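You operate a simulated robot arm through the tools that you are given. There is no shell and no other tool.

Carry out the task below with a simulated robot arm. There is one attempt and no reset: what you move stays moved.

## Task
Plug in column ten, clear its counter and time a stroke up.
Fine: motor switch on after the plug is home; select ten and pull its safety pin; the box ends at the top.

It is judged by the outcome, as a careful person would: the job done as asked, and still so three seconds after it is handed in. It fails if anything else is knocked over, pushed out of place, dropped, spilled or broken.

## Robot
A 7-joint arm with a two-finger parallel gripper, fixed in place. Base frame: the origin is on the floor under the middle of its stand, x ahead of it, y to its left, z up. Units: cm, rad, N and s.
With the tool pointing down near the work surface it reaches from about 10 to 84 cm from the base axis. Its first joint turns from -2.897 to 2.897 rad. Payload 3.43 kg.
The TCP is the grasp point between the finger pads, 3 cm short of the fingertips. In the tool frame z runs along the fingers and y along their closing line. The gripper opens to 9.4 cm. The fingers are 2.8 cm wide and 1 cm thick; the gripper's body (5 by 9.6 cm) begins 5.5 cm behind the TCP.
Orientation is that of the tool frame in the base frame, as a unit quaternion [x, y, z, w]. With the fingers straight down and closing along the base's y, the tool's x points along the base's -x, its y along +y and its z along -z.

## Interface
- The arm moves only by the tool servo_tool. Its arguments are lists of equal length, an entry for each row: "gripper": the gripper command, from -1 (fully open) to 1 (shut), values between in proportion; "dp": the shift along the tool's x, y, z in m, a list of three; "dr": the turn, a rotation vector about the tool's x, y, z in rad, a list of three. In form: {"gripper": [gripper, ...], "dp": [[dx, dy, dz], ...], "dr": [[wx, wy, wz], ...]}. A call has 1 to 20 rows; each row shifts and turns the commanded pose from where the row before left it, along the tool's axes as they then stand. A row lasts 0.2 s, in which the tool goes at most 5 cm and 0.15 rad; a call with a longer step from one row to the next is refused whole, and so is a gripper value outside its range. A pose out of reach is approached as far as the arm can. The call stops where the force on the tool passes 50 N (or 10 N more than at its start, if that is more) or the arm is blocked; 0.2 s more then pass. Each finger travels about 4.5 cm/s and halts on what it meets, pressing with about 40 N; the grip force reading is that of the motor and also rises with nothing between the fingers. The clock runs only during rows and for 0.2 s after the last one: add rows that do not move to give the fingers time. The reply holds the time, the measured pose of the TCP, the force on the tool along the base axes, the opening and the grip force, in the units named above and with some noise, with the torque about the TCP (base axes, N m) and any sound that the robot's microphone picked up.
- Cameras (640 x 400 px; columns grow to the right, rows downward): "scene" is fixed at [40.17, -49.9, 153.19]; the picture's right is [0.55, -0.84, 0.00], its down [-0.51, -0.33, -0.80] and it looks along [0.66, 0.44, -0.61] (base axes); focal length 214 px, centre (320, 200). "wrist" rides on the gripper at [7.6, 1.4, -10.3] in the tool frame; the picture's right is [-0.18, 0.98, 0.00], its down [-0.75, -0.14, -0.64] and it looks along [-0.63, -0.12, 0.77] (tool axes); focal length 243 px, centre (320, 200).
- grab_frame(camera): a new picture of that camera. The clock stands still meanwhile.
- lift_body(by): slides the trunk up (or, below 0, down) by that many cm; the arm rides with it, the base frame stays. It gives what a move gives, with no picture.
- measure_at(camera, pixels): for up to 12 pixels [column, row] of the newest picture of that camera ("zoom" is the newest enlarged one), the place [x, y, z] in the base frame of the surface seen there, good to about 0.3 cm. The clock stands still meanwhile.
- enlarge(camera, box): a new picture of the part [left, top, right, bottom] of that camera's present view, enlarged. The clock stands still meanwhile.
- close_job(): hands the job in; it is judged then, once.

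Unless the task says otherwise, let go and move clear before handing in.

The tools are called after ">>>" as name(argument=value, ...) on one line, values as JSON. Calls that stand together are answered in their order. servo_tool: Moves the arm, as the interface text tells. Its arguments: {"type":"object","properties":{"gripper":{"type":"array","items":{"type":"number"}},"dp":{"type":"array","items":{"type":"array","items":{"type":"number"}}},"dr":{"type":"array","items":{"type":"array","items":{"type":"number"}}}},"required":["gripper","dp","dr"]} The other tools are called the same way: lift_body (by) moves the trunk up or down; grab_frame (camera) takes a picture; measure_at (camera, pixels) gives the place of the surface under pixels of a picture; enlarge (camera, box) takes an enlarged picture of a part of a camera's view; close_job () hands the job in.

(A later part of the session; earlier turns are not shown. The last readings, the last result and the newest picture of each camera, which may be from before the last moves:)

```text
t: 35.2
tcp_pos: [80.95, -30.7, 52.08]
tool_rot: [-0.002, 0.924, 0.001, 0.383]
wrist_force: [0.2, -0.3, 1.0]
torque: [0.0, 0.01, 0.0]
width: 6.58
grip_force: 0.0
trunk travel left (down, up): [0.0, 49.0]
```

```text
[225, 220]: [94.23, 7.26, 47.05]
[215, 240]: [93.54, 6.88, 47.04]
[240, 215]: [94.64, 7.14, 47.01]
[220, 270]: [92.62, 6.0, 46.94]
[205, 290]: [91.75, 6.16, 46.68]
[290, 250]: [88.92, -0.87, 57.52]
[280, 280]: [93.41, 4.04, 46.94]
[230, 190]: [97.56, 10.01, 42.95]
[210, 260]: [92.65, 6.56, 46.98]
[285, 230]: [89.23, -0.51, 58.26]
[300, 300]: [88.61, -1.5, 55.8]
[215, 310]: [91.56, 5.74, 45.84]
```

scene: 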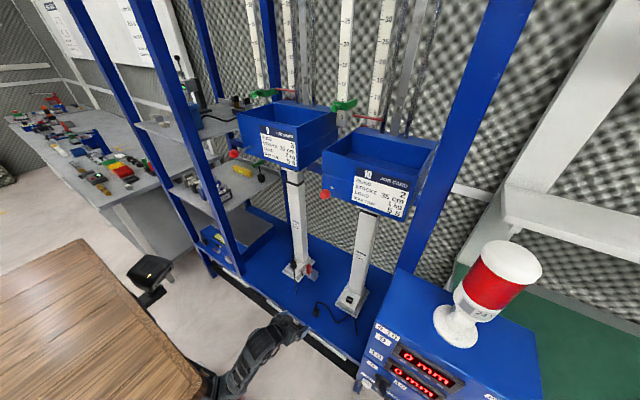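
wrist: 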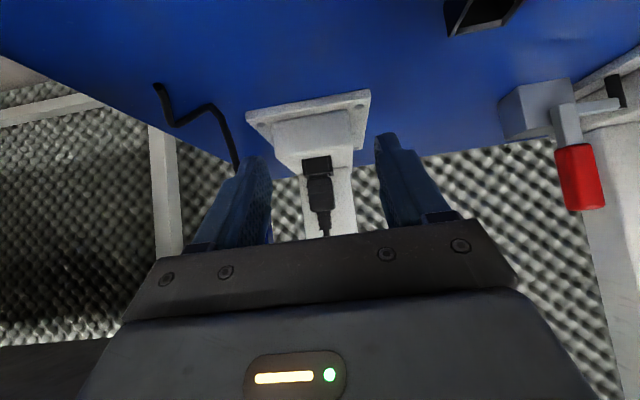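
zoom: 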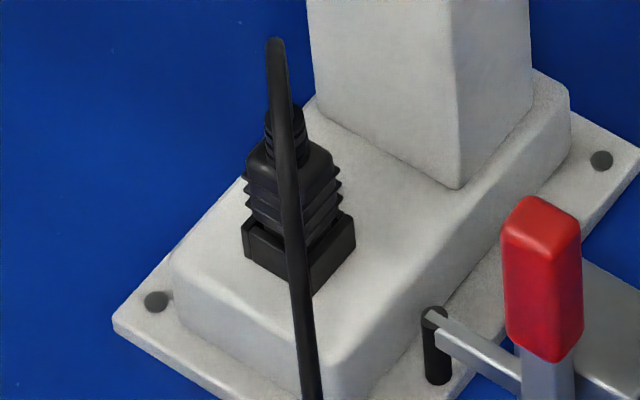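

Both plugs show the same seating, so the plug is home. Next I'll back off and raise the arm to look at the red knob at (83.6,-22.7,116), which looks like column 10's safety pin.

>>> servo_tool(gripper=[-1, -1, -1, -1, -1, -1], dp=[[0.0247, 0.012, -0.0247], [0.0247, 0.012, -0.0247], [0.0247, 0.012, -0.0247], [0.0247, 0.012, -0.0247], [0.0177, 0.012, -0.0177], [0, 0, 0]], dr=[[0, 0, 0], [0, 0, 0], [0, 0, 0], [0, 0, 0], [0, 0, 0], [0, 0, 0]])

>>> lift_body(by=25)

>>> servo_tool(gripper=[-1, -1, -1, -1, -1, -1], dp=[[-0.0283, 0, -0.0283], [-0.0283, 0, -0.0283], [-0.0283, 0, -0.0283], [-0.0283, 0, -0.0283], [-0.0283, 0, -0.0283], [0, 0, 0]], dr=[[0, 0, 0], [0, 0, 0], [0, 0, 0], [0, 0, 0], [0, 0, 0], [0, 0, 0]])

>>> grab_frame(camera="wrist")

>>> grab_frame(camera="scene")

```text
t: 36.6
tcp_pos: [64.5, -24.82, 52.14]
tool_rot: [-0.003, 0.924, 0.001, 0.383]
wrist_force: [-0.1, 0.1, -0.3]
torque: [0.01, 0.01, 0.01]
width: 9.41
grip_force: 0.1
trunk travel left (down, up): [0.0, 49.0]
```

```text
t: 39.1
tcp_pos: [64.49, -24.71, 77.15]
tool_rot: [-0.003, 0.924, 0.001, 0.383]
wrist_force: [1.6, 0.7, -0.6]
torque: [0.05, 0.02, 0.0]
width: 9.41
grip_force: 0.0
trunk travel left (down, up): [-25.0, 24.0]
```

```text
t: 40.5
tcp_pos: [64.39, -24.65, 97.07]
tool_rot: [-0.003, 0.924, 0.001, 0.383]
wrist_force: [-0.6, 0.7, 0.7]
torque: [0.04, -0.04, -0.01]
width: 9.38
grip_force: 0.1
trunk travel left (down, up): [-25.0, 24.0]
```

```text
taken
```

wrist: 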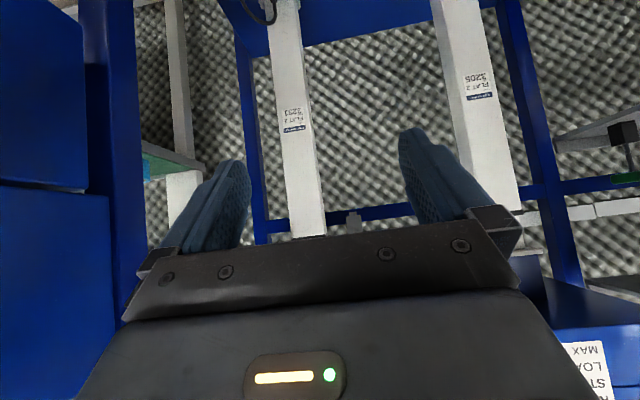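

```text
taken
```

scene: 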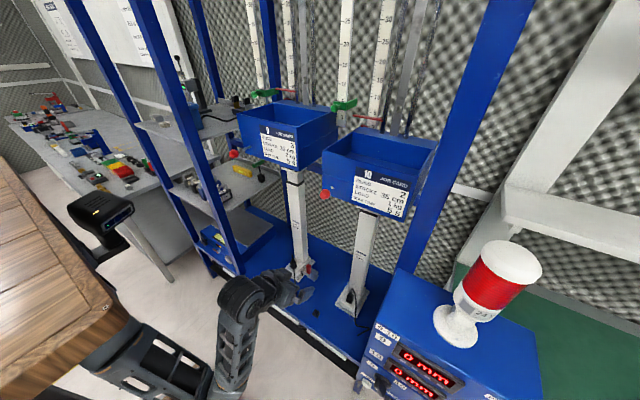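

I'll zoom on the knob region of both boxes in the scene to understand the pin.

>>> enlarge(camera="scene", box=[310, 180, 350, 208])

>>> measure_at(camera="zoom", pixels=[[235, 250], [200, 250], [270, 250], [235, 220], [235, 285], [290, 215], [300, 240], [320, 150], [280, 180], [250, 215], [265, 225], [310, 300]])

>>> enlarge(camera="scene", box=[215, 135, 265, 170])

```text
14.29 times, centred on (330, 194) of scene
```

zoom: 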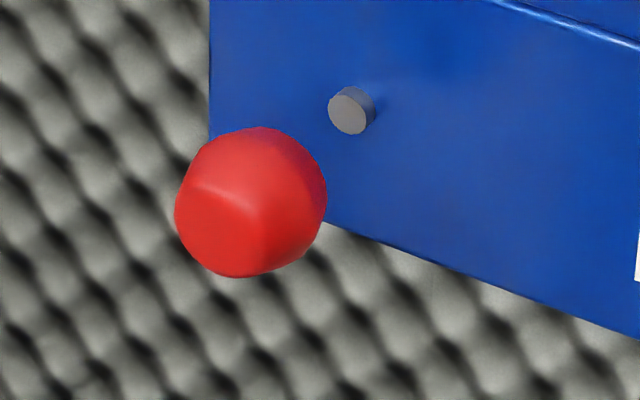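

```text
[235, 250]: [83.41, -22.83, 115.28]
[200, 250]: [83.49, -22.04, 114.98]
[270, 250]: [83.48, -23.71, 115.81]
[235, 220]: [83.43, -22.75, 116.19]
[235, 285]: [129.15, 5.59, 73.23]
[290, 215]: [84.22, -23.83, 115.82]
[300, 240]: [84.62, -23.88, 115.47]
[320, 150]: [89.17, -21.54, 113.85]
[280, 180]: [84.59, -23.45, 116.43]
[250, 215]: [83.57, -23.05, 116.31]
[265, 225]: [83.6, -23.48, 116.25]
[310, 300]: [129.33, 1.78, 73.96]
```

```text
11.43 times, centred on (240, 152) of scene
```

zoom: 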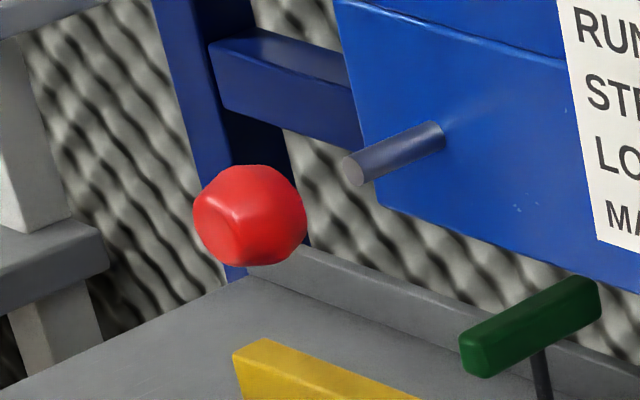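

The red knob (x≈83.4–84.6) appears in line with a grey stub on the box face along -x. I'll raise the trunk and hand to view it from the wrist camera up close.

>>> lift_body(by=14)

>>> grab_frame(camera="wrist")

```text
t: 42.2
tcp_pos: [64.45, -24.67, 111.11]
tool_rot: [-0.003, 0.924, 0.001, 0.382]
wrist_force: [0.5, 0.1, 0.9]
torque: [0.01, 0.0, 0.04]
width: 9.39
grip_force: 0.1
trunk travel left (down, up): [-39.0, 10.0]
```

```text
taken
```

wrist: 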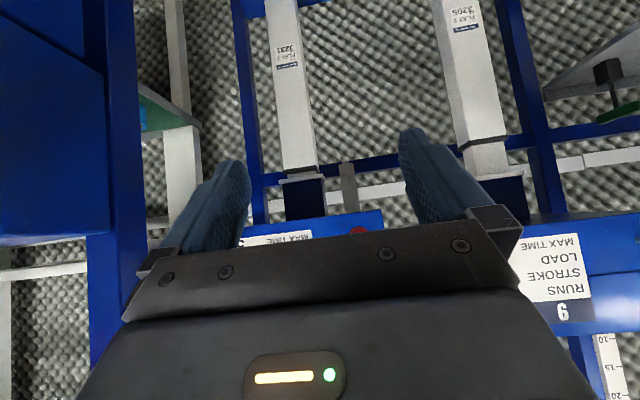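

The knob is just hidden behind the hand (wrist 358,232). I'll rise another 12 cm.

>>> servo_tool(gripper=[-1, -1, -1, -1, -1], dp=[[-0.0283, 0, -0.0283], [-0.0283, 0, -0.0283], [-0.0283, 0, -0.0283], [-0.0141, 0, -0.0141], [0, 0, 0]], dr=[[0, 0, 0], [0, 0, 0], [0, 0, 0], [0, 0, 0], [0, 0, 0]])

>>> enlarge(camera="wrist", box=[240, 40, 480, 230])

```text
t: 43.4
tcp_pos: [64.53, -24.56, 125.04]
tool_rot: [-0.002, 0.924, 0.0, 0.383]
wrist_force: [0.8, -0.1, -0.4]
torque: [0.0, 0.0, 0.0]
width: 9.38
grip_force: 0.0
trunk travel left (down, up): [-39.0, 10.0]
```

```text
2.11 times, centred on (360, 135) of wrist
```

zoom: 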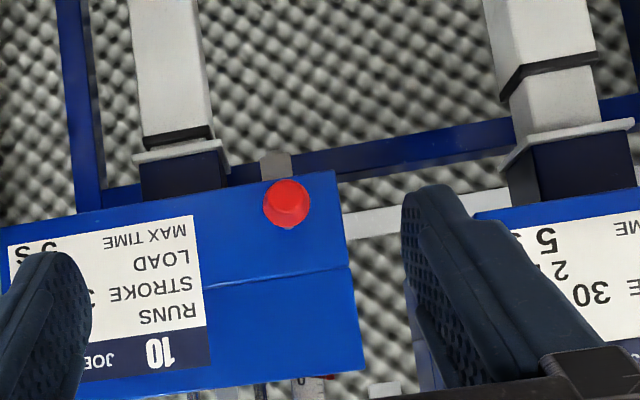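

The knob is right in front of the grey stub from here. I'll zoom more closely on it.

>>> enlarge(camera="wrist", box=[320, 100, 375, 135])

>>> measure_at(camera="zoom", pixels=[[250, 180], [290, 200], [330, 180], [290, 230], [290, 150], [220, 120], [250, 90], [350, 120], [200, 250], [380, 250], [300, 260], [260, 140]])

>>> enlarge(camera="scene", box=[318, 182, 342, 200])

>>> measure_at(camera="zoom", pixels=[[420, 130], [435, 145], [425, 120], [450, 160], [480, 180], [400, 80], [300, 210], [280, 260], [350, 250], [320, 180]])

```text
11.43 times, centred on (348, 118) of wrist
```

zoom: 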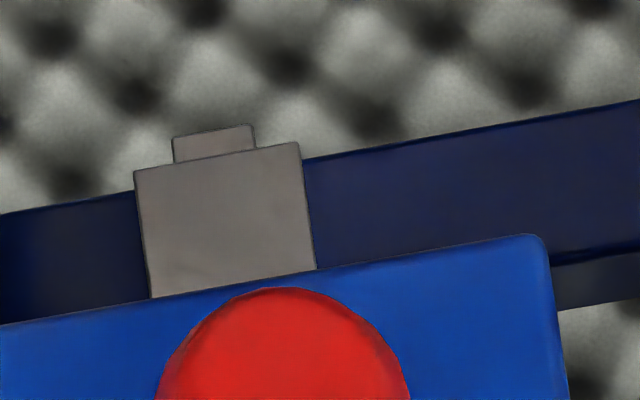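

```text
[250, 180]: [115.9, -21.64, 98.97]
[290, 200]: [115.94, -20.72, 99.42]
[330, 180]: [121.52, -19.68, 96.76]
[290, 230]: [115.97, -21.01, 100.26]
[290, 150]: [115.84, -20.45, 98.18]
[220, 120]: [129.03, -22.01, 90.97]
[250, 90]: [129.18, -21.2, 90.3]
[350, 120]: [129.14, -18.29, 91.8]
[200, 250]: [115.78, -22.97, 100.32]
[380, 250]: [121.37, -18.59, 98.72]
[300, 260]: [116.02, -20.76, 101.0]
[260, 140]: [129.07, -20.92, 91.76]
```

```text
16.00 times, centred on (330, 191) of scene
```

zoom: 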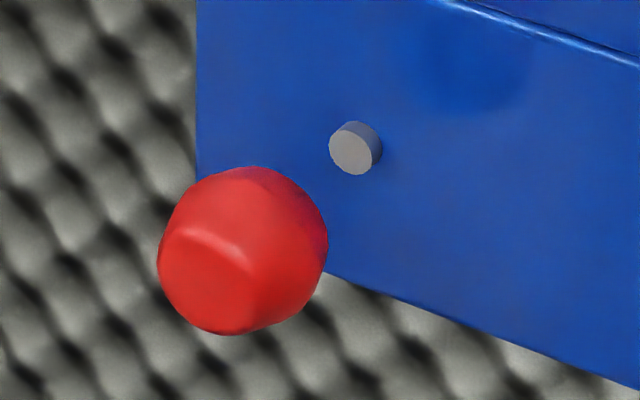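

```text
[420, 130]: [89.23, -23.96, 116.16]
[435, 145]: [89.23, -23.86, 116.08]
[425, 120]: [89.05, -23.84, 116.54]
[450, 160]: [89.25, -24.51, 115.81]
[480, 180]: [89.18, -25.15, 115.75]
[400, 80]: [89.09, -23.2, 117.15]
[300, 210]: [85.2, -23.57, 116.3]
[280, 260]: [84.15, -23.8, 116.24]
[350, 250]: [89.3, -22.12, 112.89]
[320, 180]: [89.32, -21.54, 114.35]
```

The box face is at x≈89.2, knob 10 spans x≈83.4–85.4, with only a short stub showing. On column 9 a longer rod shows, so I'll measure knob 9 for comparison (is 9's pin pulled?).

>>> enlarge(camera="scene", box=[222, 140, 262, 168])

>>> measure_at(camera="zoom", pixels=[[210, 210], [170, 220], [240, 180], [200, 180], [250, 230], [200, 250], [350, 160], [400, 130], [440, 110], [470, 130], [230, 200], [370, 150]])

```text
14.29 times, centred on (242, 154) of scene
```

zoom: 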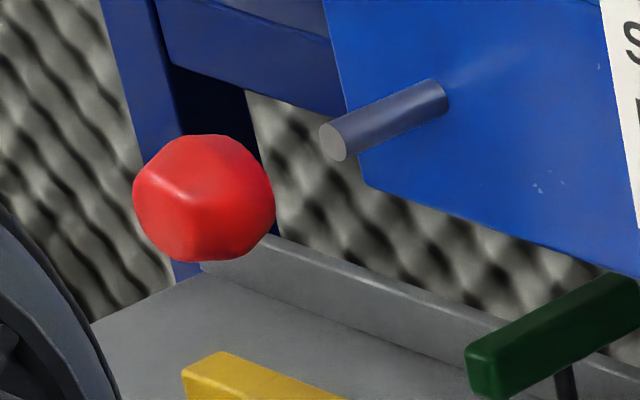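

```text
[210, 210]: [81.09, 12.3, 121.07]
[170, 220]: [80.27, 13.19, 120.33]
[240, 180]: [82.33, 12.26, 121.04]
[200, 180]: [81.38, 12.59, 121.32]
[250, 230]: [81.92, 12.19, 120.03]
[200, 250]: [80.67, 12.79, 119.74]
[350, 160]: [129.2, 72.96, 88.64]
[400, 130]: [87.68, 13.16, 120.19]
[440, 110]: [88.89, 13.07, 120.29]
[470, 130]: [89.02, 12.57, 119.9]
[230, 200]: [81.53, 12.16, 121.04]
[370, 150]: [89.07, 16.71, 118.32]
```

Pin 9's rod and knob both sit ~3.1 cm further out than pin 10's, so pin 9 is already pulled and pin 10 is in; the knob moves with the rod. I'll move to a pre-grasp 8 cm from knob 10.

>>> servo_tool(gripper=[-1, -1, -1, -1, -1], dp=[[-0.0184, 0.0043, 0.0304], [-0.0184, 0.0043, 0.0304], [-0.0184, 0.0043, 0.0304], [-0.0184, 0.0043, 0.0304], [0, 0, 0]], dr=[[0, 0, 0], [0, 0, 0], [0, 0, 0], [0, 0, 0], [0, 0, 0]])

>>> grab_frame(camera="wrist")

>>> enlarge(camera="scene", box=[290, 160, 370, 216])

```text
t: 44.6
tcp_pos: [78.48, -22.78, 121.6]
tool_rot: [-0.003, 0.924, 0.0, 0.383]
wrist_force: [-0.2, 0.3, 1.1]
torque: [0.02, 0.0, -0.01]
width: 9.44
grip_force: 0.1
trunk travel left (down, up): [-39.0, 10.0]
```

```text
taken
```

wrist: 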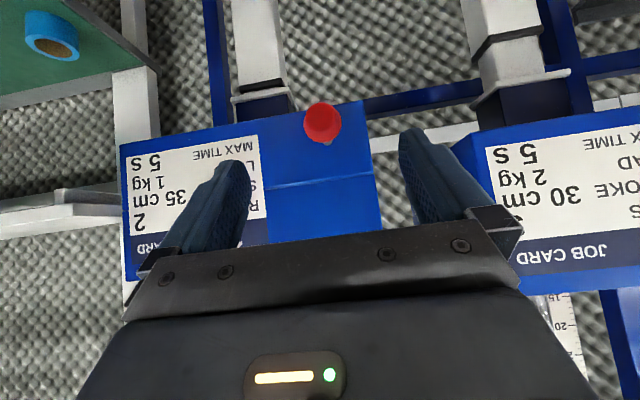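

```text
7.14 times, centred on (330, 188) of scene
```

zoom: 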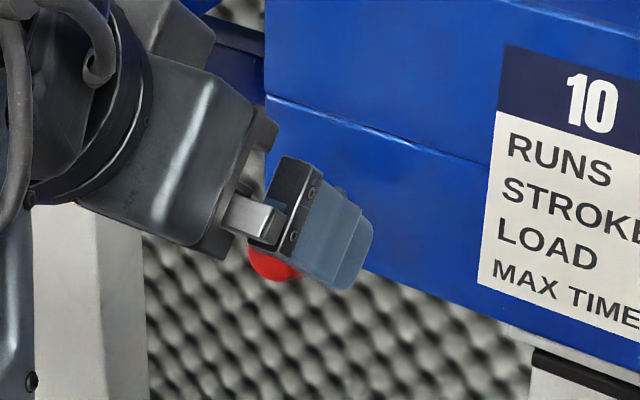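

The knob is at wrist (322,122), between the fingers. I'll zoom to measure it precisely.

>>> enlarge(camera="wrist", box=[290, 90, 360, 155])

>>> measure_at(camera="zoom", pixels=[[240, 200], [330, 190], [420, 190], [330, 110], [330, 260], [260, 230], [400, 230], [360, 320], [345, 310], [380, 310], [330, 220], [300, 150]])

```text
6.15 times, centred on (325, 122) of wrist
```

zoom: 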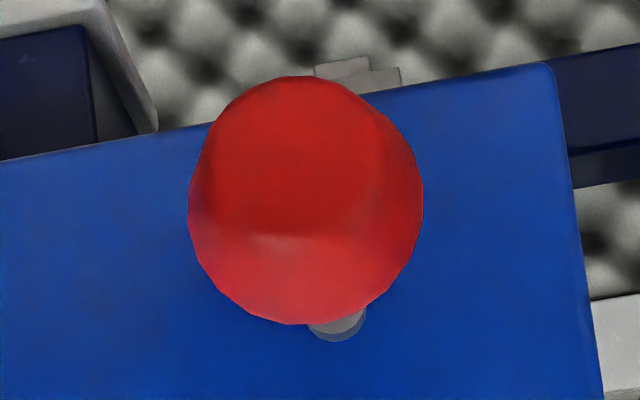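

```text
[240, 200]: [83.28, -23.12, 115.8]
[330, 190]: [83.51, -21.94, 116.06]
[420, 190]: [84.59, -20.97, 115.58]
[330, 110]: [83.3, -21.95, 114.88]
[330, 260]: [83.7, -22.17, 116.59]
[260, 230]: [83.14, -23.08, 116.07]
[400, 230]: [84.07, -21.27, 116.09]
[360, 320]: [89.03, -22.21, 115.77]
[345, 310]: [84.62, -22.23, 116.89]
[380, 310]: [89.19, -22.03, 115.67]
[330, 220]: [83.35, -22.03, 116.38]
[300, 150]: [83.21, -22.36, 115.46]
```

Knob 10's axis is at y≈-22.25, z≈115.7, x 83.2–85.2. I'll advance 7.9 cm along the tool axis with a 0.5 cm shift left, then close on it.

>>> servo_tool(gripper=[-1, -1, -1, -1, -1], dp=[[0.0004, 0.0025, 0.0198], [0.0004, 0.0025, 0.0198], [0.0003, 0, 0.0198], [0.0003, 0, 0.0198], [0, 0, 0]], dr=[[0, 0, 0], [0, 0, 0], [0, 0, 0], [0, 0, 0], [0, 0, 0]])

>>> grab_frame(camera="wrist")

>>> measure_at(camera="wrist", pixels=[[245, 175], [240, 200], [405, 150], [408, 180], [300, 180], [330, 180], [350, 180], [280, 180], [320, 150], [320, 220]])

```text
t: 45.8
tcp_pos: [83.87, -22.28, 115.97]
tool_rot: [-0.003, 0.924, 0.001, 0.382]
wrist_force: [0.7, 0.3, -0.2]
torque: [-0.01, 0.0, -0.03]
width: 9.38
grip_force: 0.0
trunk travel left (down, up): [-39.0, 10.0]
```

```text
taken
```

wrist: 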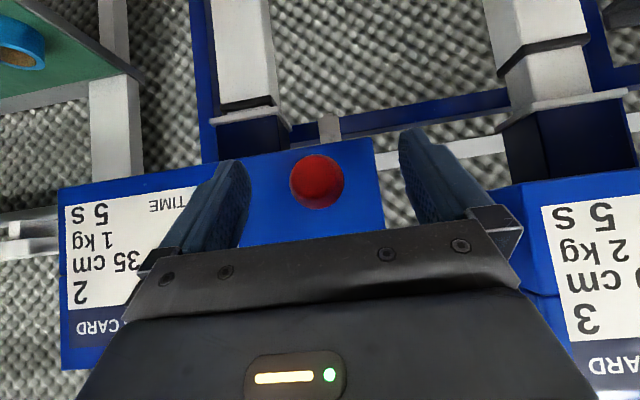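

```text
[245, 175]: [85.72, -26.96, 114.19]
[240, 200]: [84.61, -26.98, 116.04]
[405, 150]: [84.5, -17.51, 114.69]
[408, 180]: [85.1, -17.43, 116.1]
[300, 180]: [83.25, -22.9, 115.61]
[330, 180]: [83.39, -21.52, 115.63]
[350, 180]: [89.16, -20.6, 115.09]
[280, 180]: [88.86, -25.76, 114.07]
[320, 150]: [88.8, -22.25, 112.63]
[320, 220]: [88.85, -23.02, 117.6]
```

Fingers are at y -27.0 and -17.45, centred on the knob. Closing on the knob now.

>>> servo_tool(gripper=[1, 1, 1, 1, 1, 1, 1], dp=[[0, 0, 0], [0, 0, 0], [0, 0, 0], [0, 0, 0], [0, 0, 0], [0, 0, 0], [0, 0, 0]], dr=[[0, 0, 0], [0, 0, 0], [0, 0, 0], [0, 0, 0], [0, 0, 0], [0, 0, 0], [0, 0, 0]])

>>> grab_frame(camera="wrist")

```text
t: 47.4
tcp_pos: [83.83, -22.49, 115.83]
tool_rot: [0.0, 0.924, -0.001, 0.382]
wrist_force: [-5.6, -21.4, -7.8]
torque: [-0.2, 0.08, 0.02]
width: 3.24
grip_force: 45.6
trunk travel left (down, up): [-39.0, 10.0]
```

```text
taken
```

wrist: 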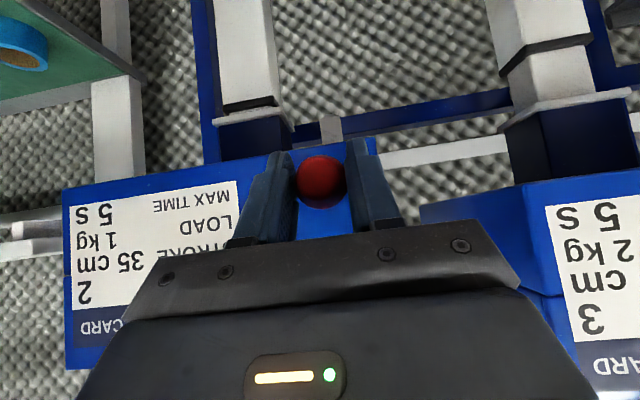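

Gripped (width 3.24) with a side force of -21 N, meaning the knob axis is a bit to -y. I'll relieve by 0.2 cm in -y and then pull straight out along -x in small steps.

>>> servo_tool(gripper=[1, 1, 1, 1, 1, 1, 1], dp=[[0, -0.0022, 0], [0, 0, 0], [0.0035, 0, -0.0035], [0.0035, 0, -0.0035], [0.0035, 0, -0.0035], [0, 0, 0], [0, 0, 0]], dr=[[0, 0, 0], [0, 0, 0], [0, 0, 0], [0, 0, 0], [0, 0, 0], [0, 0, 0], [0, 0, 0]])

>>> enlarge(camera="scene", box=[290, 160, 370, 216])

>>> grab_frame(camera="wrist")

```text
t: 49.0
tcp_pos: [82.46, -22.46, 115.8]
tool_rot: [-0.003, 0.924, 0.001, 0.382]
wrist_force: [-0.1, -1.0, -16.6]
torque: [0.02, -0.23, -0.22]
width: 3.17
grip_force: 45.0
trunk travel left (down, up): [-39.0, 10.0]
```

```text
7.14 times, centred on (330, 188) of scene
```

zoom: 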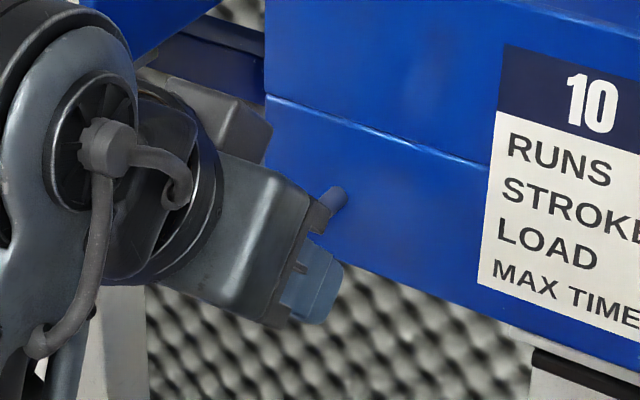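

```text
taken
```

wrist: 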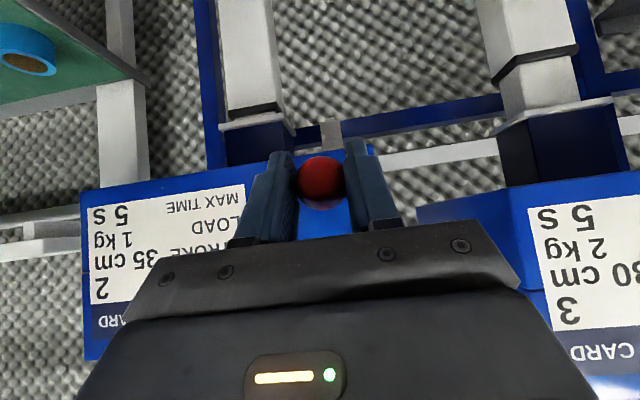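

The pin moves with the hand (1.4 cm out; rod visible at scene zoom (332,200)). I'll ease z down slightly and continue pulling another ~1.9 cm.

>>> servo_tool(gripper=[1, 1, 1, 1, 1, 1, 1], dp=[[0.0009, 0, 0.0009], [0.0035, 0, -0.0035], [0.0035, 0, -0.0035], [0.0035, 0, -0.0035], [0.0028, 0, -0.0028], [0, 0, 0], [0, 0, 0]], dr=[[0, 0, 0], [0, 0, 0], [0, 0, 0], [0, 0, 0], [0, 0, 0], [0, 0, 0], [0, 0, 0]])

>>> enlarge(camera="scene", box=[290, 160, 370, 216])

```text
t: 50.6
tcp_pos: [80.6, -22.63, 115.93]
tool_rot: [-0.003, 0.923, 0.0, 0.384]
wrist_force: [30.9, 7.8, 13.5]
torque: [0.05, -0.21, -0.66]
width: 3.14
grip_force: 45.0
trunk travel left (down, up): [-39.0, 10.0]
```

```text
7.14 times, centred on (330, 188) of scene
```

zoom: 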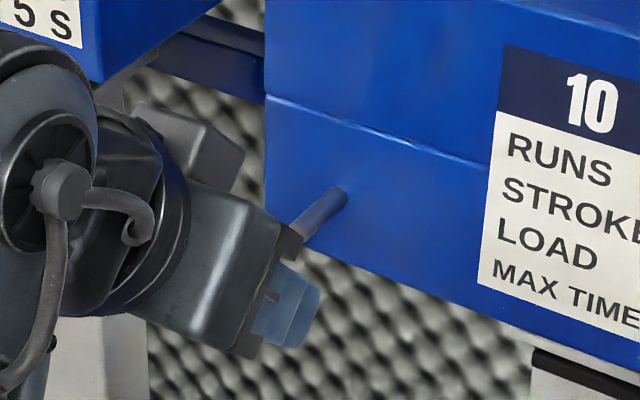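

Force rose to +31 N at 3.2 cm, the end of travel like pin 9. I'll relax slightly, open the fingers, and back away along the tool axis.

>>> servo_tool(gripper=[1, -0.4, -0.4, -0.4, -0.4, -0.4], dp=[[-0.001, 0, 0.001], [0, 0, 0], [0, 0, 0], [0, 0, 0], [0, 0, 0], [0, 0, 0]], dr=[[0, 0, 0], [0, 0, 0], [0, 0, 0], [0, 0, 0], [0, 0, 0], [0, 0, 0]])

>>> servo_tool(gripper=[-0.6, -0.8, -1, -1, -1], dp=[[0, 0, -0.02], [0, 0, -0.025], [0, 0, -0.03], [0, 0, -0.03], [0, 0, 0]], dr=[[0, 0, 0], [0, 0, 0], [0, 0, 0], [0, 0, 0], [0, 0, 0]])

>>> enlarge(camera="scene", box=[290, 160, 370, 216])

>>> grab_frame(camera="wrist")

```text
t: 52.0
tcp_pos: [80.66, -22.55, 115.85]
tool_rot: [-0.003, 0.924, 0.001, 0.382]
wrist_force: [-0.1, 0.9, 0.0]
torque: [0.02, -0.01, 0.01]
width: 6.59
grip_force: 0.0
trunk travel left (down, up): [-39.0, 10.0]
```

```text
t: 53.2
tcp_pos: [73.21, -22.34, 123.21]
tool_rot: [-0.003, 0.924, 0.001, 0.383]
wrist_force: [0.1, 0.8, 0.0]
torque: [-0.01, 0.01, 0.02]
width: 9.4
grip_force: 0.1
trunk travel left (down, up): [-39.0, 10.0]
```

```text
7.14 times, centred on (330, 188) of scene
```

zoom: 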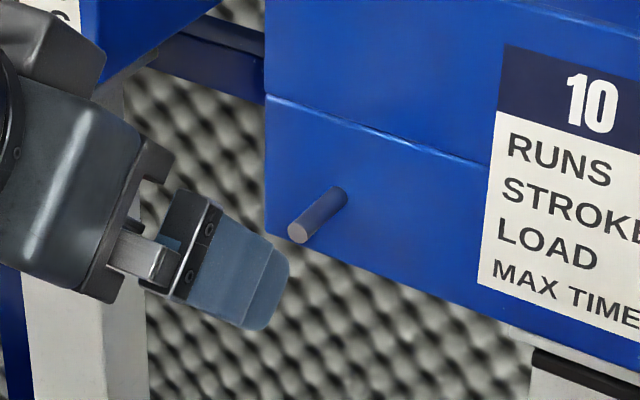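

```text
taken
```

wrist: 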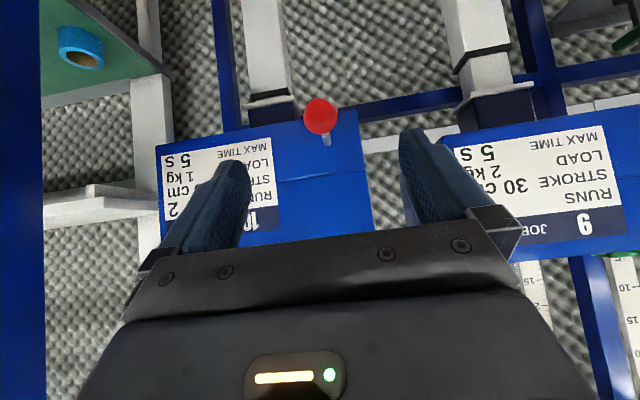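

Pin 10 is now out to the same extent as pin 9 (wrist (320,117) with rod showing). Now the panel: I'll back off, lower the trunk, and swing toward the panel front.

>>> servo_tool(gripper=[-1, -1, -1, -1, -1, -1, -1, -1], dp=[[0.0247, 0, -0.0247], [0.0247, 0, -0.0247], [0.0247, 0, -0.0247], [0.0247, 0, -0.0247], [0.0247, 0, -0.0247], [0.0247, 0, -0.0247], [0.0106, 0, -0.0106], [0, 0, 0]], dr=[[0, 0, 0], [0, 0, 0], [0, 0, 0], [0, 0, 0], [0, 0, 0], [0, 0, 0], [0, 0, 0], [0, 0, 0]])

>>> lift_body(by=-22)

>>> enlarge(camera="scene", box=[0, 396, 640, 400])

>>> grab_frame(camera="wrist")

```text
t: 55.0
tcp_pos: [52.34, -25.93, 124.51]
tool_rot: [-0.007, 0.925, 0.003, 0.379]
wrist_force: [0.1, 0.0, 0.6]
torque: [0.0, 0.0, 0.02]
width: 9.4
grip_force: 0.1
out of reach, approached as far as the arm can: row 4, 5, 6, 7
trunk travel left (down, up): [-39.0, 10.0]
```

```text
t: 57.3
tcp_pos: [52.47, -25.99, 102.69]
tool_rot: [-0.004, 0.925, 0.002, 0.379]
wrist_force: [-0.3, 0.6, -0.6]
torque: [-0.02, 0.01, -0.01]
width: 9.38
grip_force: 0.0
trunk travel left (down, up): [-17.0, 32.0]
```

```text
1.00 times, centred on (320, 398) of scene (not enlarged: the box is as wide or as high as the picture)
```

zoom: 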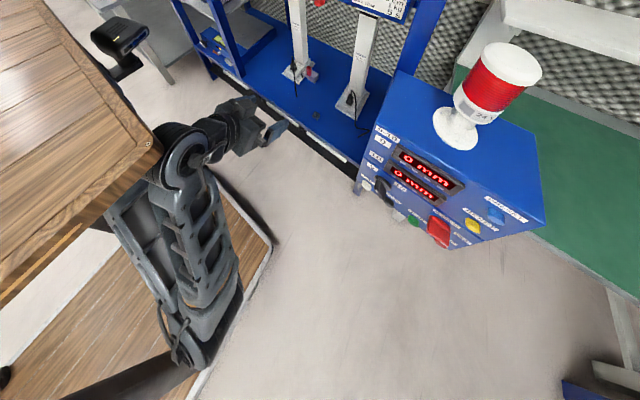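

```text
taken
```

wrist: 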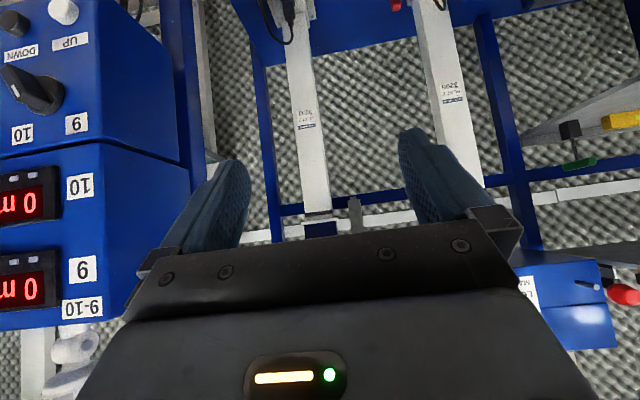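

The arm is folded with the elbow low. The panel's left side is visible at wrist (0–110, 0–330); I'll zoom on the selector.

>>> enlarge(camera="wrist", box=[0, 0, 128, 160])

>>> enlarge(camera="wrist", box=[0, 0, 4, 400])

```text
2.50 times, centred on (64, 80) of wrist
```

zoom: 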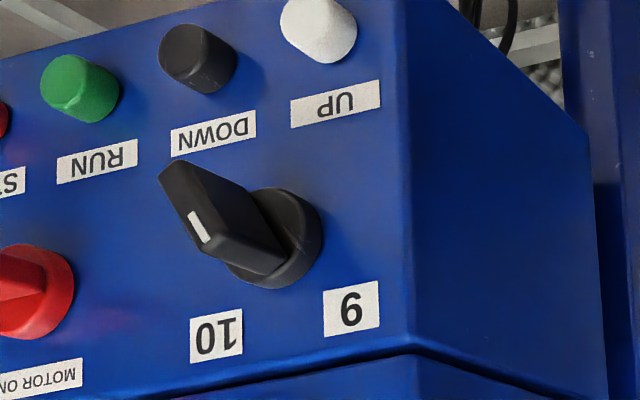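

```text
1.00 times, centred on (2, 200) of wrist (not enlarged: the box is as wide or as high as the picture)
```

zoom: 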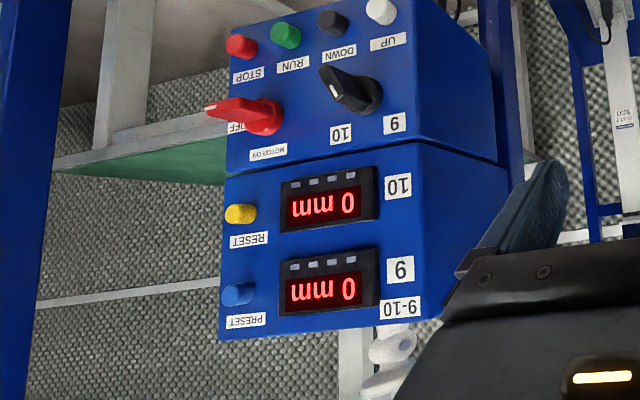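

The wide view shows: display 9 with blue PRESET, display 10 with yellow RESET, MOTOR at OFF (red handle pointing right). I'll move in front of the panel for a frontal look at the selector's pointer.

>>> servo_tool(gripper=[-1, -1, -1, -1, -1, -1, -1, -1, -1, -1, -1], dp=[[0, -0.028, 0], [0.007, -0.028, 0.007], [0.007, -0.028, 0.007], [0.007, -0.028, 0.007], [0.007, -0.028, 0.007], [0.007, -0.028, 0.007], [0.007, -0.028, 0.007], [0.007, -0.028, 0.007], [0.007, -0.028, 0.007], [0.007, -0.028, 0.007], [0, 0, 0]], dr=[[0, 0, 0], [0, 0, 0], [0, 0, 0], [0, 0, 0], [0, 0, 0], [0, 0, 0], [0, 0, 0], [0, 0, 0], [0, 0, 0], [0, 0, 0], [0, 0, 0]])

>>> grab_frame(camera="wrist")

>>> enlarge(camera="scene", box=[0, 396, 640, 400])

```text
t: 59.7
tcp_pos: [52.35, -54.16, 93.76]
tool_rot: [-0.003, 0.925, 0.001, 0.381]
wrist_force: [-0.1, -0.4, 0.6]
torque: [0.03, -0.04, -0.05]
width: 9.41
grip_force: 0.0
trunk travel left (down, up): [-17.0, 32.0]
```

```text
taken
```

wrist: 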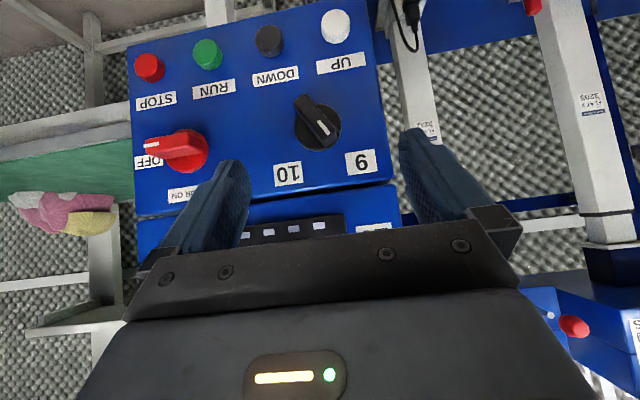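

```text
1.00 times, centred on (320, 398) of scene (not enlarged: the box is as wide or as high as the picture)
```

zoom: 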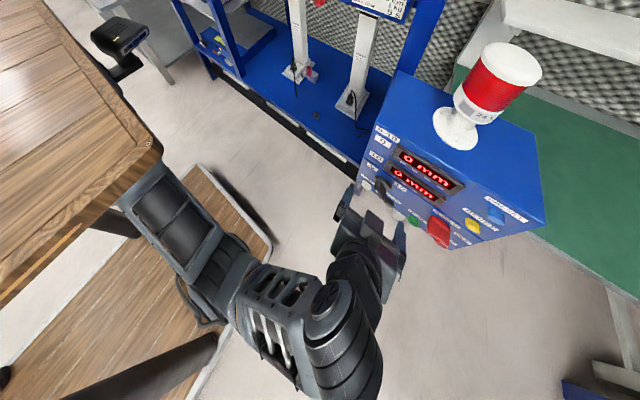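

The arm moved without trouble and the panel is now nearly frontal. Zooming on the selector and motor switch.

>>> enlarge(camera="wrist", box=[265, 80, 385, 190])

>>> measure_at(camera="zoom", pixels=[[230, 70], [270, 120], [310, 160], [285, 130], [200, 140], [330, 150], [250, 90], [300, 180], [220, 260], [430, 210], [380, 150], [240, 170]])

>>> enlarge(camera="wrist", box=[120, 100, 240, 210])

>>> measure_at(camera="zoom", pixels=[[150, 155], [200, 160], [250, 180], [300, 190], [330, 180], [330, 230], [280, 240], [350, 200], [170, 215], [330, 330], [300, 150], [150, 170]])

```text
3.64 times, centred on (325, 135) of wrist
```

zoom: 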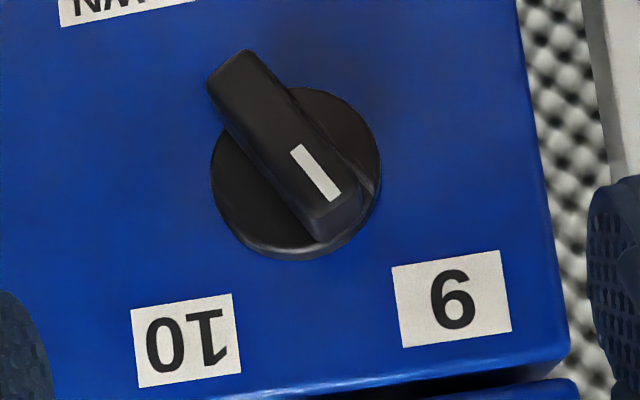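

```text
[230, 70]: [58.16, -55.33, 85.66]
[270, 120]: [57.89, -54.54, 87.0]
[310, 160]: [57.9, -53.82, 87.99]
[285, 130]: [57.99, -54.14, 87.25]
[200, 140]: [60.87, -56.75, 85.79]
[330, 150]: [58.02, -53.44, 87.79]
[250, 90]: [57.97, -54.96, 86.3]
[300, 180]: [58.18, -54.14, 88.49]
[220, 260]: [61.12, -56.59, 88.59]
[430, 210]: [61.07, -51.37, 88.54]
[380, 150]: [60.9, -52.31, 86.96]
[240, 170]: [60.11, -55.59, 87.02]
```

```text
3.64 times, centred on (180, 155) of wrist
```

zoom: 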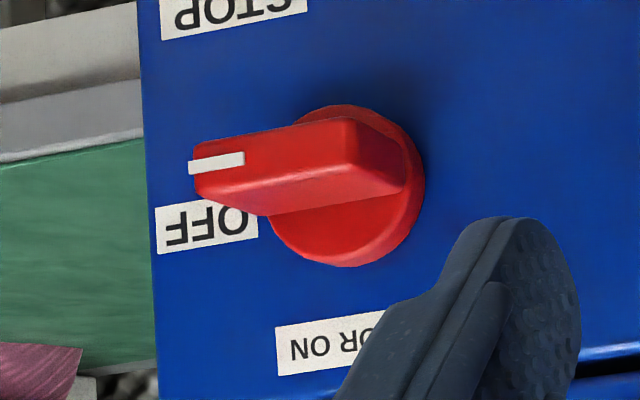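

```text
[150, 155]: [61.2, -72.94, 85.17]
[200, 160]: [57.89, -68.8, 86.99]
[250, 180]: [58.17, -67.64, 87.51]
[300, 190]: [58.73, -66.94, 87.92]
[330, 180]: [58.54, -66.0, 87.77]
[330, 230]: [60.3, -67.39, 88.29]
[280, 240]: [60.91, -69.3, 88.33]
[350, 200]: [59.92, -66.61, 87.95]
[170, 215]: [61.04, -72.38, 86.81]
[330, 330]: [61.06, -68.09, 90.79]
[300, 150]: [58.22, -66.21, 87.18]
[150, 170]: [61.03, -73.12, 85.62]
```

The selector's white mark points at 9 (34° left of vertical), and the motor handle's mark points right at OFF. Before operating, I'll check the shelf items in case a separate timer exists.

>>> enlarge(camera="scene", box=[165, 45, 245, 100])

>>> enlarge(camera="scene", box=[195, 150, 285, 260])

>>> enlarge(camera="scene", box=[60, 120, 160, 200])

>>> enlarge(camera="scene", box=[0, 85, 110, 155])

```text
7.27 times, centred on (205, 72) of scene
```

zoom: 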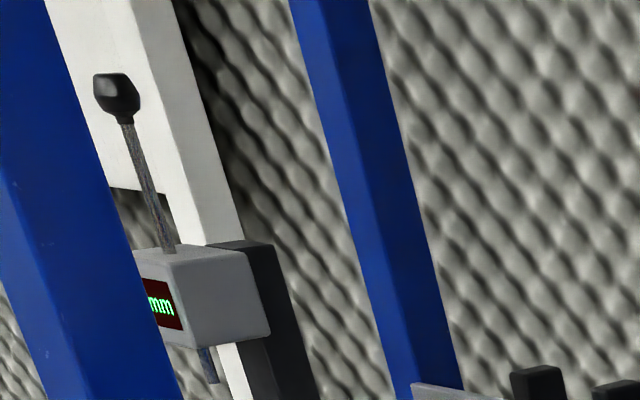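

```text
3.64 times, centred on (240, 205) of scene
```

zoom: 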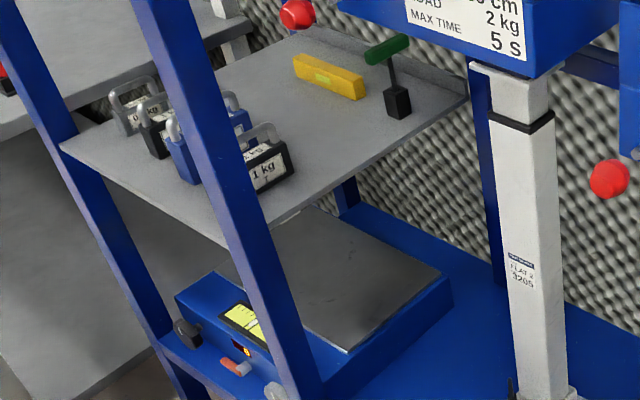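

```text
5.00 times, centred on (110, 160) of scene
```

zoom: 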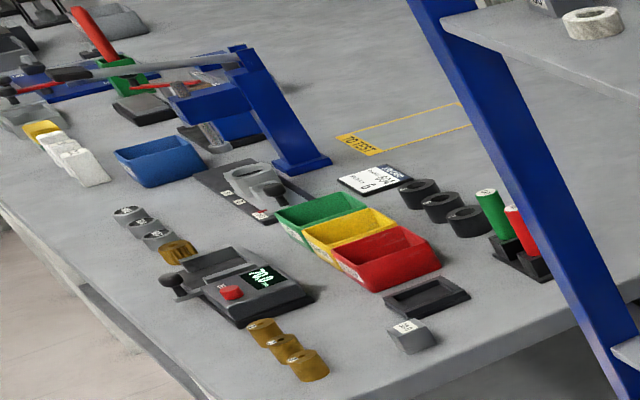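

```text
5.71 times, centred on (55, 120) of scene
```

zoom: 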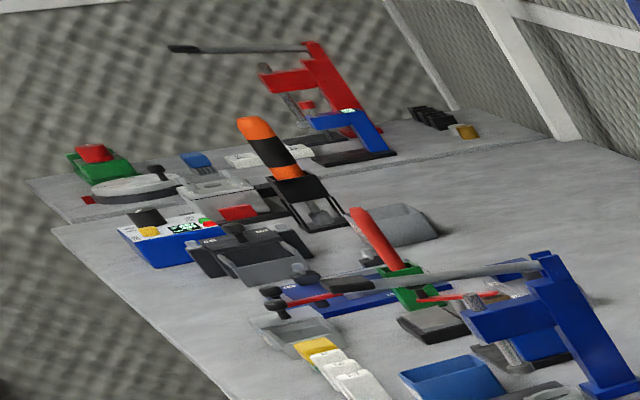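

No stopwatch is around, so timing must be on the panel. Now I'll point the tool horizontally at the selector: first translate to (49,-54.25,87.4), then pitch 45° more, then roll -34° to straddle the handle.

>>> servo_tool(gripper=[-1, -1, -1, -1, -1, -1, -1, -1, -1, -1, -1, -1, -1, -1], dp=[[0.023, -0.0003, 0.0072], [0.023, -0.0003, 0.0072], [0.023, -0.0003, 0.0072], [0, 0, 0], [0, 0, 0], [0, 0, 0], [0, 0, 0], [0, 0, 0], [0, 0, 0], [0, 0, 0], [0, 0, 0], [0, 0, 0], [0, 0, 0], [0, 0, 0]], dr=[[0, 0, 0], [0, 0, 0], [0, 0, 0], [0, -0.1315, 0], [0, -0.1315, 0], [0, -0.1315, 0], [0, -0.1315, 0], [0, -0.1315, 0], [0, -0.1315, 0], [0, 0, -0.148], [0, 0, -0.148], [0, 0, -0.148], [0, 0, -0.148], [0, 0, 0]])

>>> grab_frame(camera="wrist")

>>> enlarge(camera="scene", box=[0, 396, 640, 400])

```text
t: 62.7
tcp_pos: [48.95, -54.15, 87.42]
tool_rot: [-0.209, 0.675, -0.205, 0.677]
wrist_force: [-0.5, -0.5, 0.1]
torque: [0.03, 0.02, 0.03]
width: 9.4
grip_force: 0.1
trunk travel left (down, up): [-17.0, 32.0]
```

```text
taken
```

wrist: 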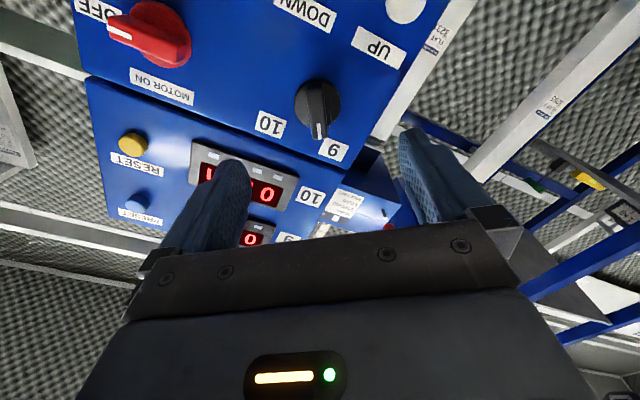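

```text
1.00 times, centred on (320, 398) of scene (not enlarged: the box is as wide or as high as the picture)
```

zoom: 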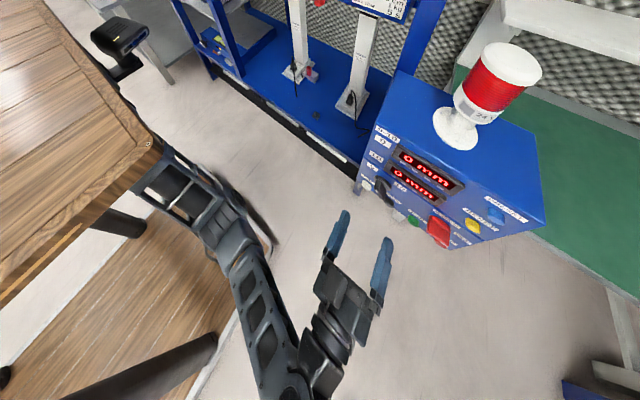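

The pose is exactly as planned; in the wrist view the handle (318,108) is now upright between the fingers. I'll zoom and measure to centre on it.

>>> enlarge(camera="wrist", box=[280, 65, 360, 150])

>>> measure_at(camera="zoom", pixels=[[280, 110], [300, 160], [310, 220], [320, 280], [300, 290], [335, 280], [270, 200], [350, 200], [300, 110], [220, 200], [400, 190], [305, 130]])

```text
4.71 times, centred on (320, 108) of wrist
```

zoom: 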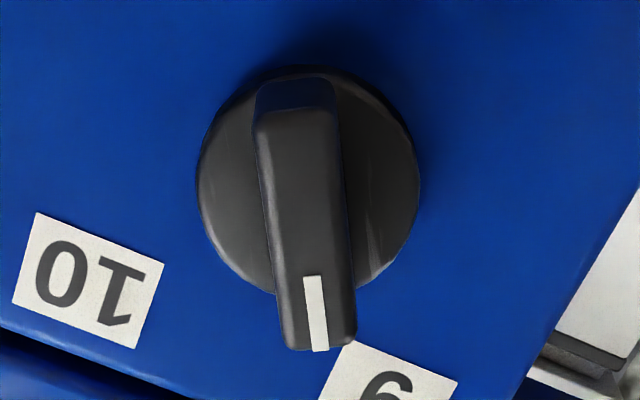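

```text
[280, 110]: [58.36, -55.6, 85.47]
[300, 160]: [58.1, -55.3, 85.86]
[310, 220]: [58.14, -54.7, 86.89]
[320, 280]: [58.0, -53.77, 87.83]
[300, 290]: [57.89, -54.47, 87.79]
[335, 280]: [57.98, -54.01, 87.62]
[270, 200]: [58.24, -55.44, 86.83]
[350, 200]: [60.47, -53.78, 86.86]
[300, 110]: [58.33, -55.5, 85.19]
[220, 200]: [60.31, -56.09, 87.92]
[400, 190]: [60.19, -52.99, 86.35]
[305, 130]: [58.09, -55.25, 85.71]
```

The handle axis is about (y,z)=(-54.4,87.25). I'll trim the position, narrow the opening to ~4 cm, and advance until the fingertips are just short of the dial disc (tips x≈59.7).

>>> servo_tool(gripper=[0.1, 0.1, 0.1, 0.1, 0.1, 0.1], dp=[[0.0028, -0.0011, 0], [0, 0, 0.02], [0, 0, 0.02], [0, 0, 0.02], [0, 0, 0.0165], [0, 0, 0]], dr=[[0, 0, 0], [0, 0, 0], [0, 0, 0], [0, 0, 0], [0, 0, 0], [0, 0, 0]])

>>> grab_frame(camera="wrist")

>>> enlarge(camera="scene", box=[330, 310, 480, 400])

```text
t: 64.1
tcp_pos: [56.66, -54.37, 87.32]
tool_rot: [-0.207, 0.675, -0.205, 0.678]
wrist_force: [-0.6, -0.1, 0.3]
torque: [0.0, -0.01, 0.01]
width: 4.22
grip_force: 0.0
trunk travel left (down, up): [-17.0, 32.0]
```

```text
taken
```

wrist: 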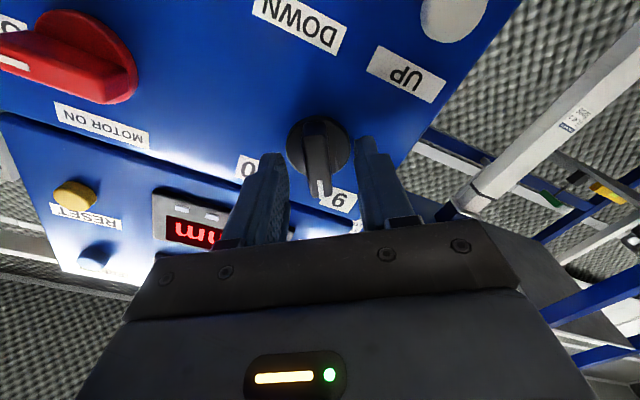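

```text
4.27 times, centred on (405, 355) of scene
```

zoom: 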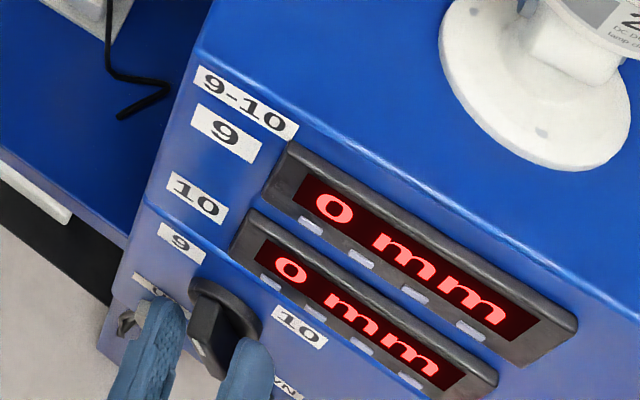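

The handle sits between the fingertips (wrist (318,160); scene zoom (215,340)). Closing on it.

>>> servo_tool(gripper=[1, 1, 1, 1, 1], dp=[[0, 0, 0], [0, 0, 0], [0, 0, 0], [0, 0, 0], [0, 0, 0]], dr=[[0, 0, 0], [0, 0, 0], [0, 0, 0], [0, 0, 0], [0, 0, 0]])

>>> grab_frame(camera="wrist")

```text
t: 65.3
tcp_pos: [56.57, -54.37, 87.39]
tool_rot: [-0.207, 0.675, -0.206, 0.678]
wrist_force: [6.7, -12.6, 9.6]
torque: [1.19, -0.09, -0.73]
width: 1.48
grip_force: 44.6
trunk travel left (down, up): [-17.0, 32.0]
```

```text
taken
```

wrist: 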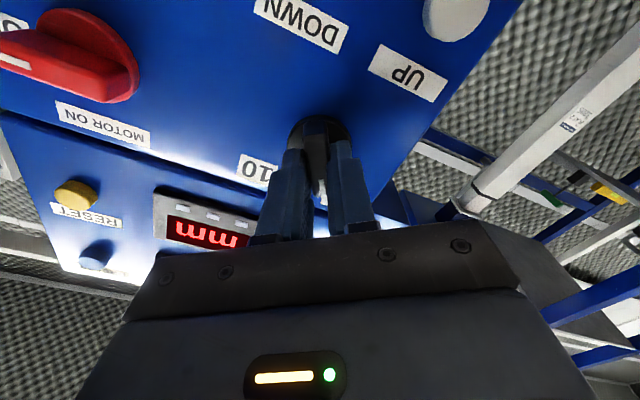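

Gripped the handle (width 1.48). Now rotating about the tool axis by +0.5 rad first, checking the response.

>>> servo_tool(gripper=[1, 1, 1, 1, 1, 1], dp=[[0, 0, 0], [0, 0, 0], [0, 0, 0], [0, 0, 0], [0, 0, 0], [0, 0, 0]], dr=[[0, 0, 0.1], [0, 0, 0.1], [0, 0, 0.1], [0, 0, 0.1], [0, 0, 0.1], [0, 0, 0]])

>>> grab_frame(camera="wrist")

```text
t: 66.7
tcp_pos: [56.71, -54.49, 87.45]
tool_rot: [-0.034, 0.705, -0.031, 0.708]
wrist_force: [10.3, -19.8, 20.0]
torque: [-0.07, -1.15, -0.65]
width: 1.39
grip_force: 45.4
trunk travel left (down, up): [-17.0, 32.0]
```

```text
taken
```

wrist: 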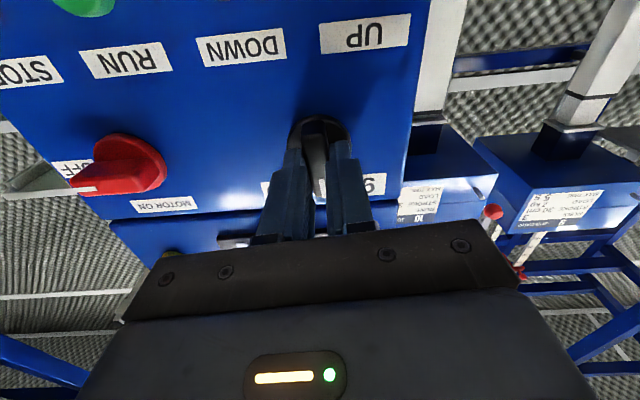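

The handle turns with the tool (forces -20 y, +20 z suggest a small axis offset). I'll trim 0.15 cm in -y/+z and continue rotating +0.69 rad.

>>> servo_tool(gripper=[1, 1, 1, 1, 1, 1, 1, 1, 1], dp=[[-0.0015, -0.0015, 0], [0, 0, 0], [0, 0, 0], [0, 0, 0], [0, 0, 0], [0, 0, 0], [0, 0, 0], [0, 0, 0], [0, 0, 0]], dr=[[0, 0, 0], [0, 0, 0.1], [0, 0, 0.1], [0, 0, 0.1], [0, 0, 0.1], [0, 0, 0.1], [0, 0, 0.1], [0, 0, 0.09], [0, 0, 0]])

>>> grab_frame(camera="wrist")

```text
t: 68.7
tcp_pos: [56.71, -54.68, 87.33]
tool_rot: [0.207, 0.675, 0.21, 0.676]
wrist_force: [6.3, -28.6, 0.8]
torque: [-1.47, 0.22, -0.98]
width: 1.52
grip_force: 44.8
trunk travel left (down, up): [-17.0, 32.0]
```

```text
taken
```

wrist: 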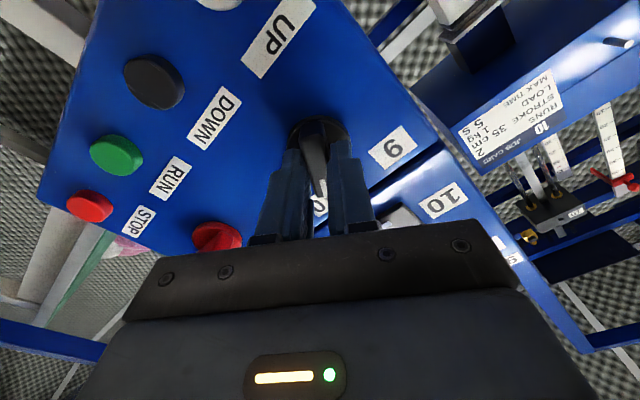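

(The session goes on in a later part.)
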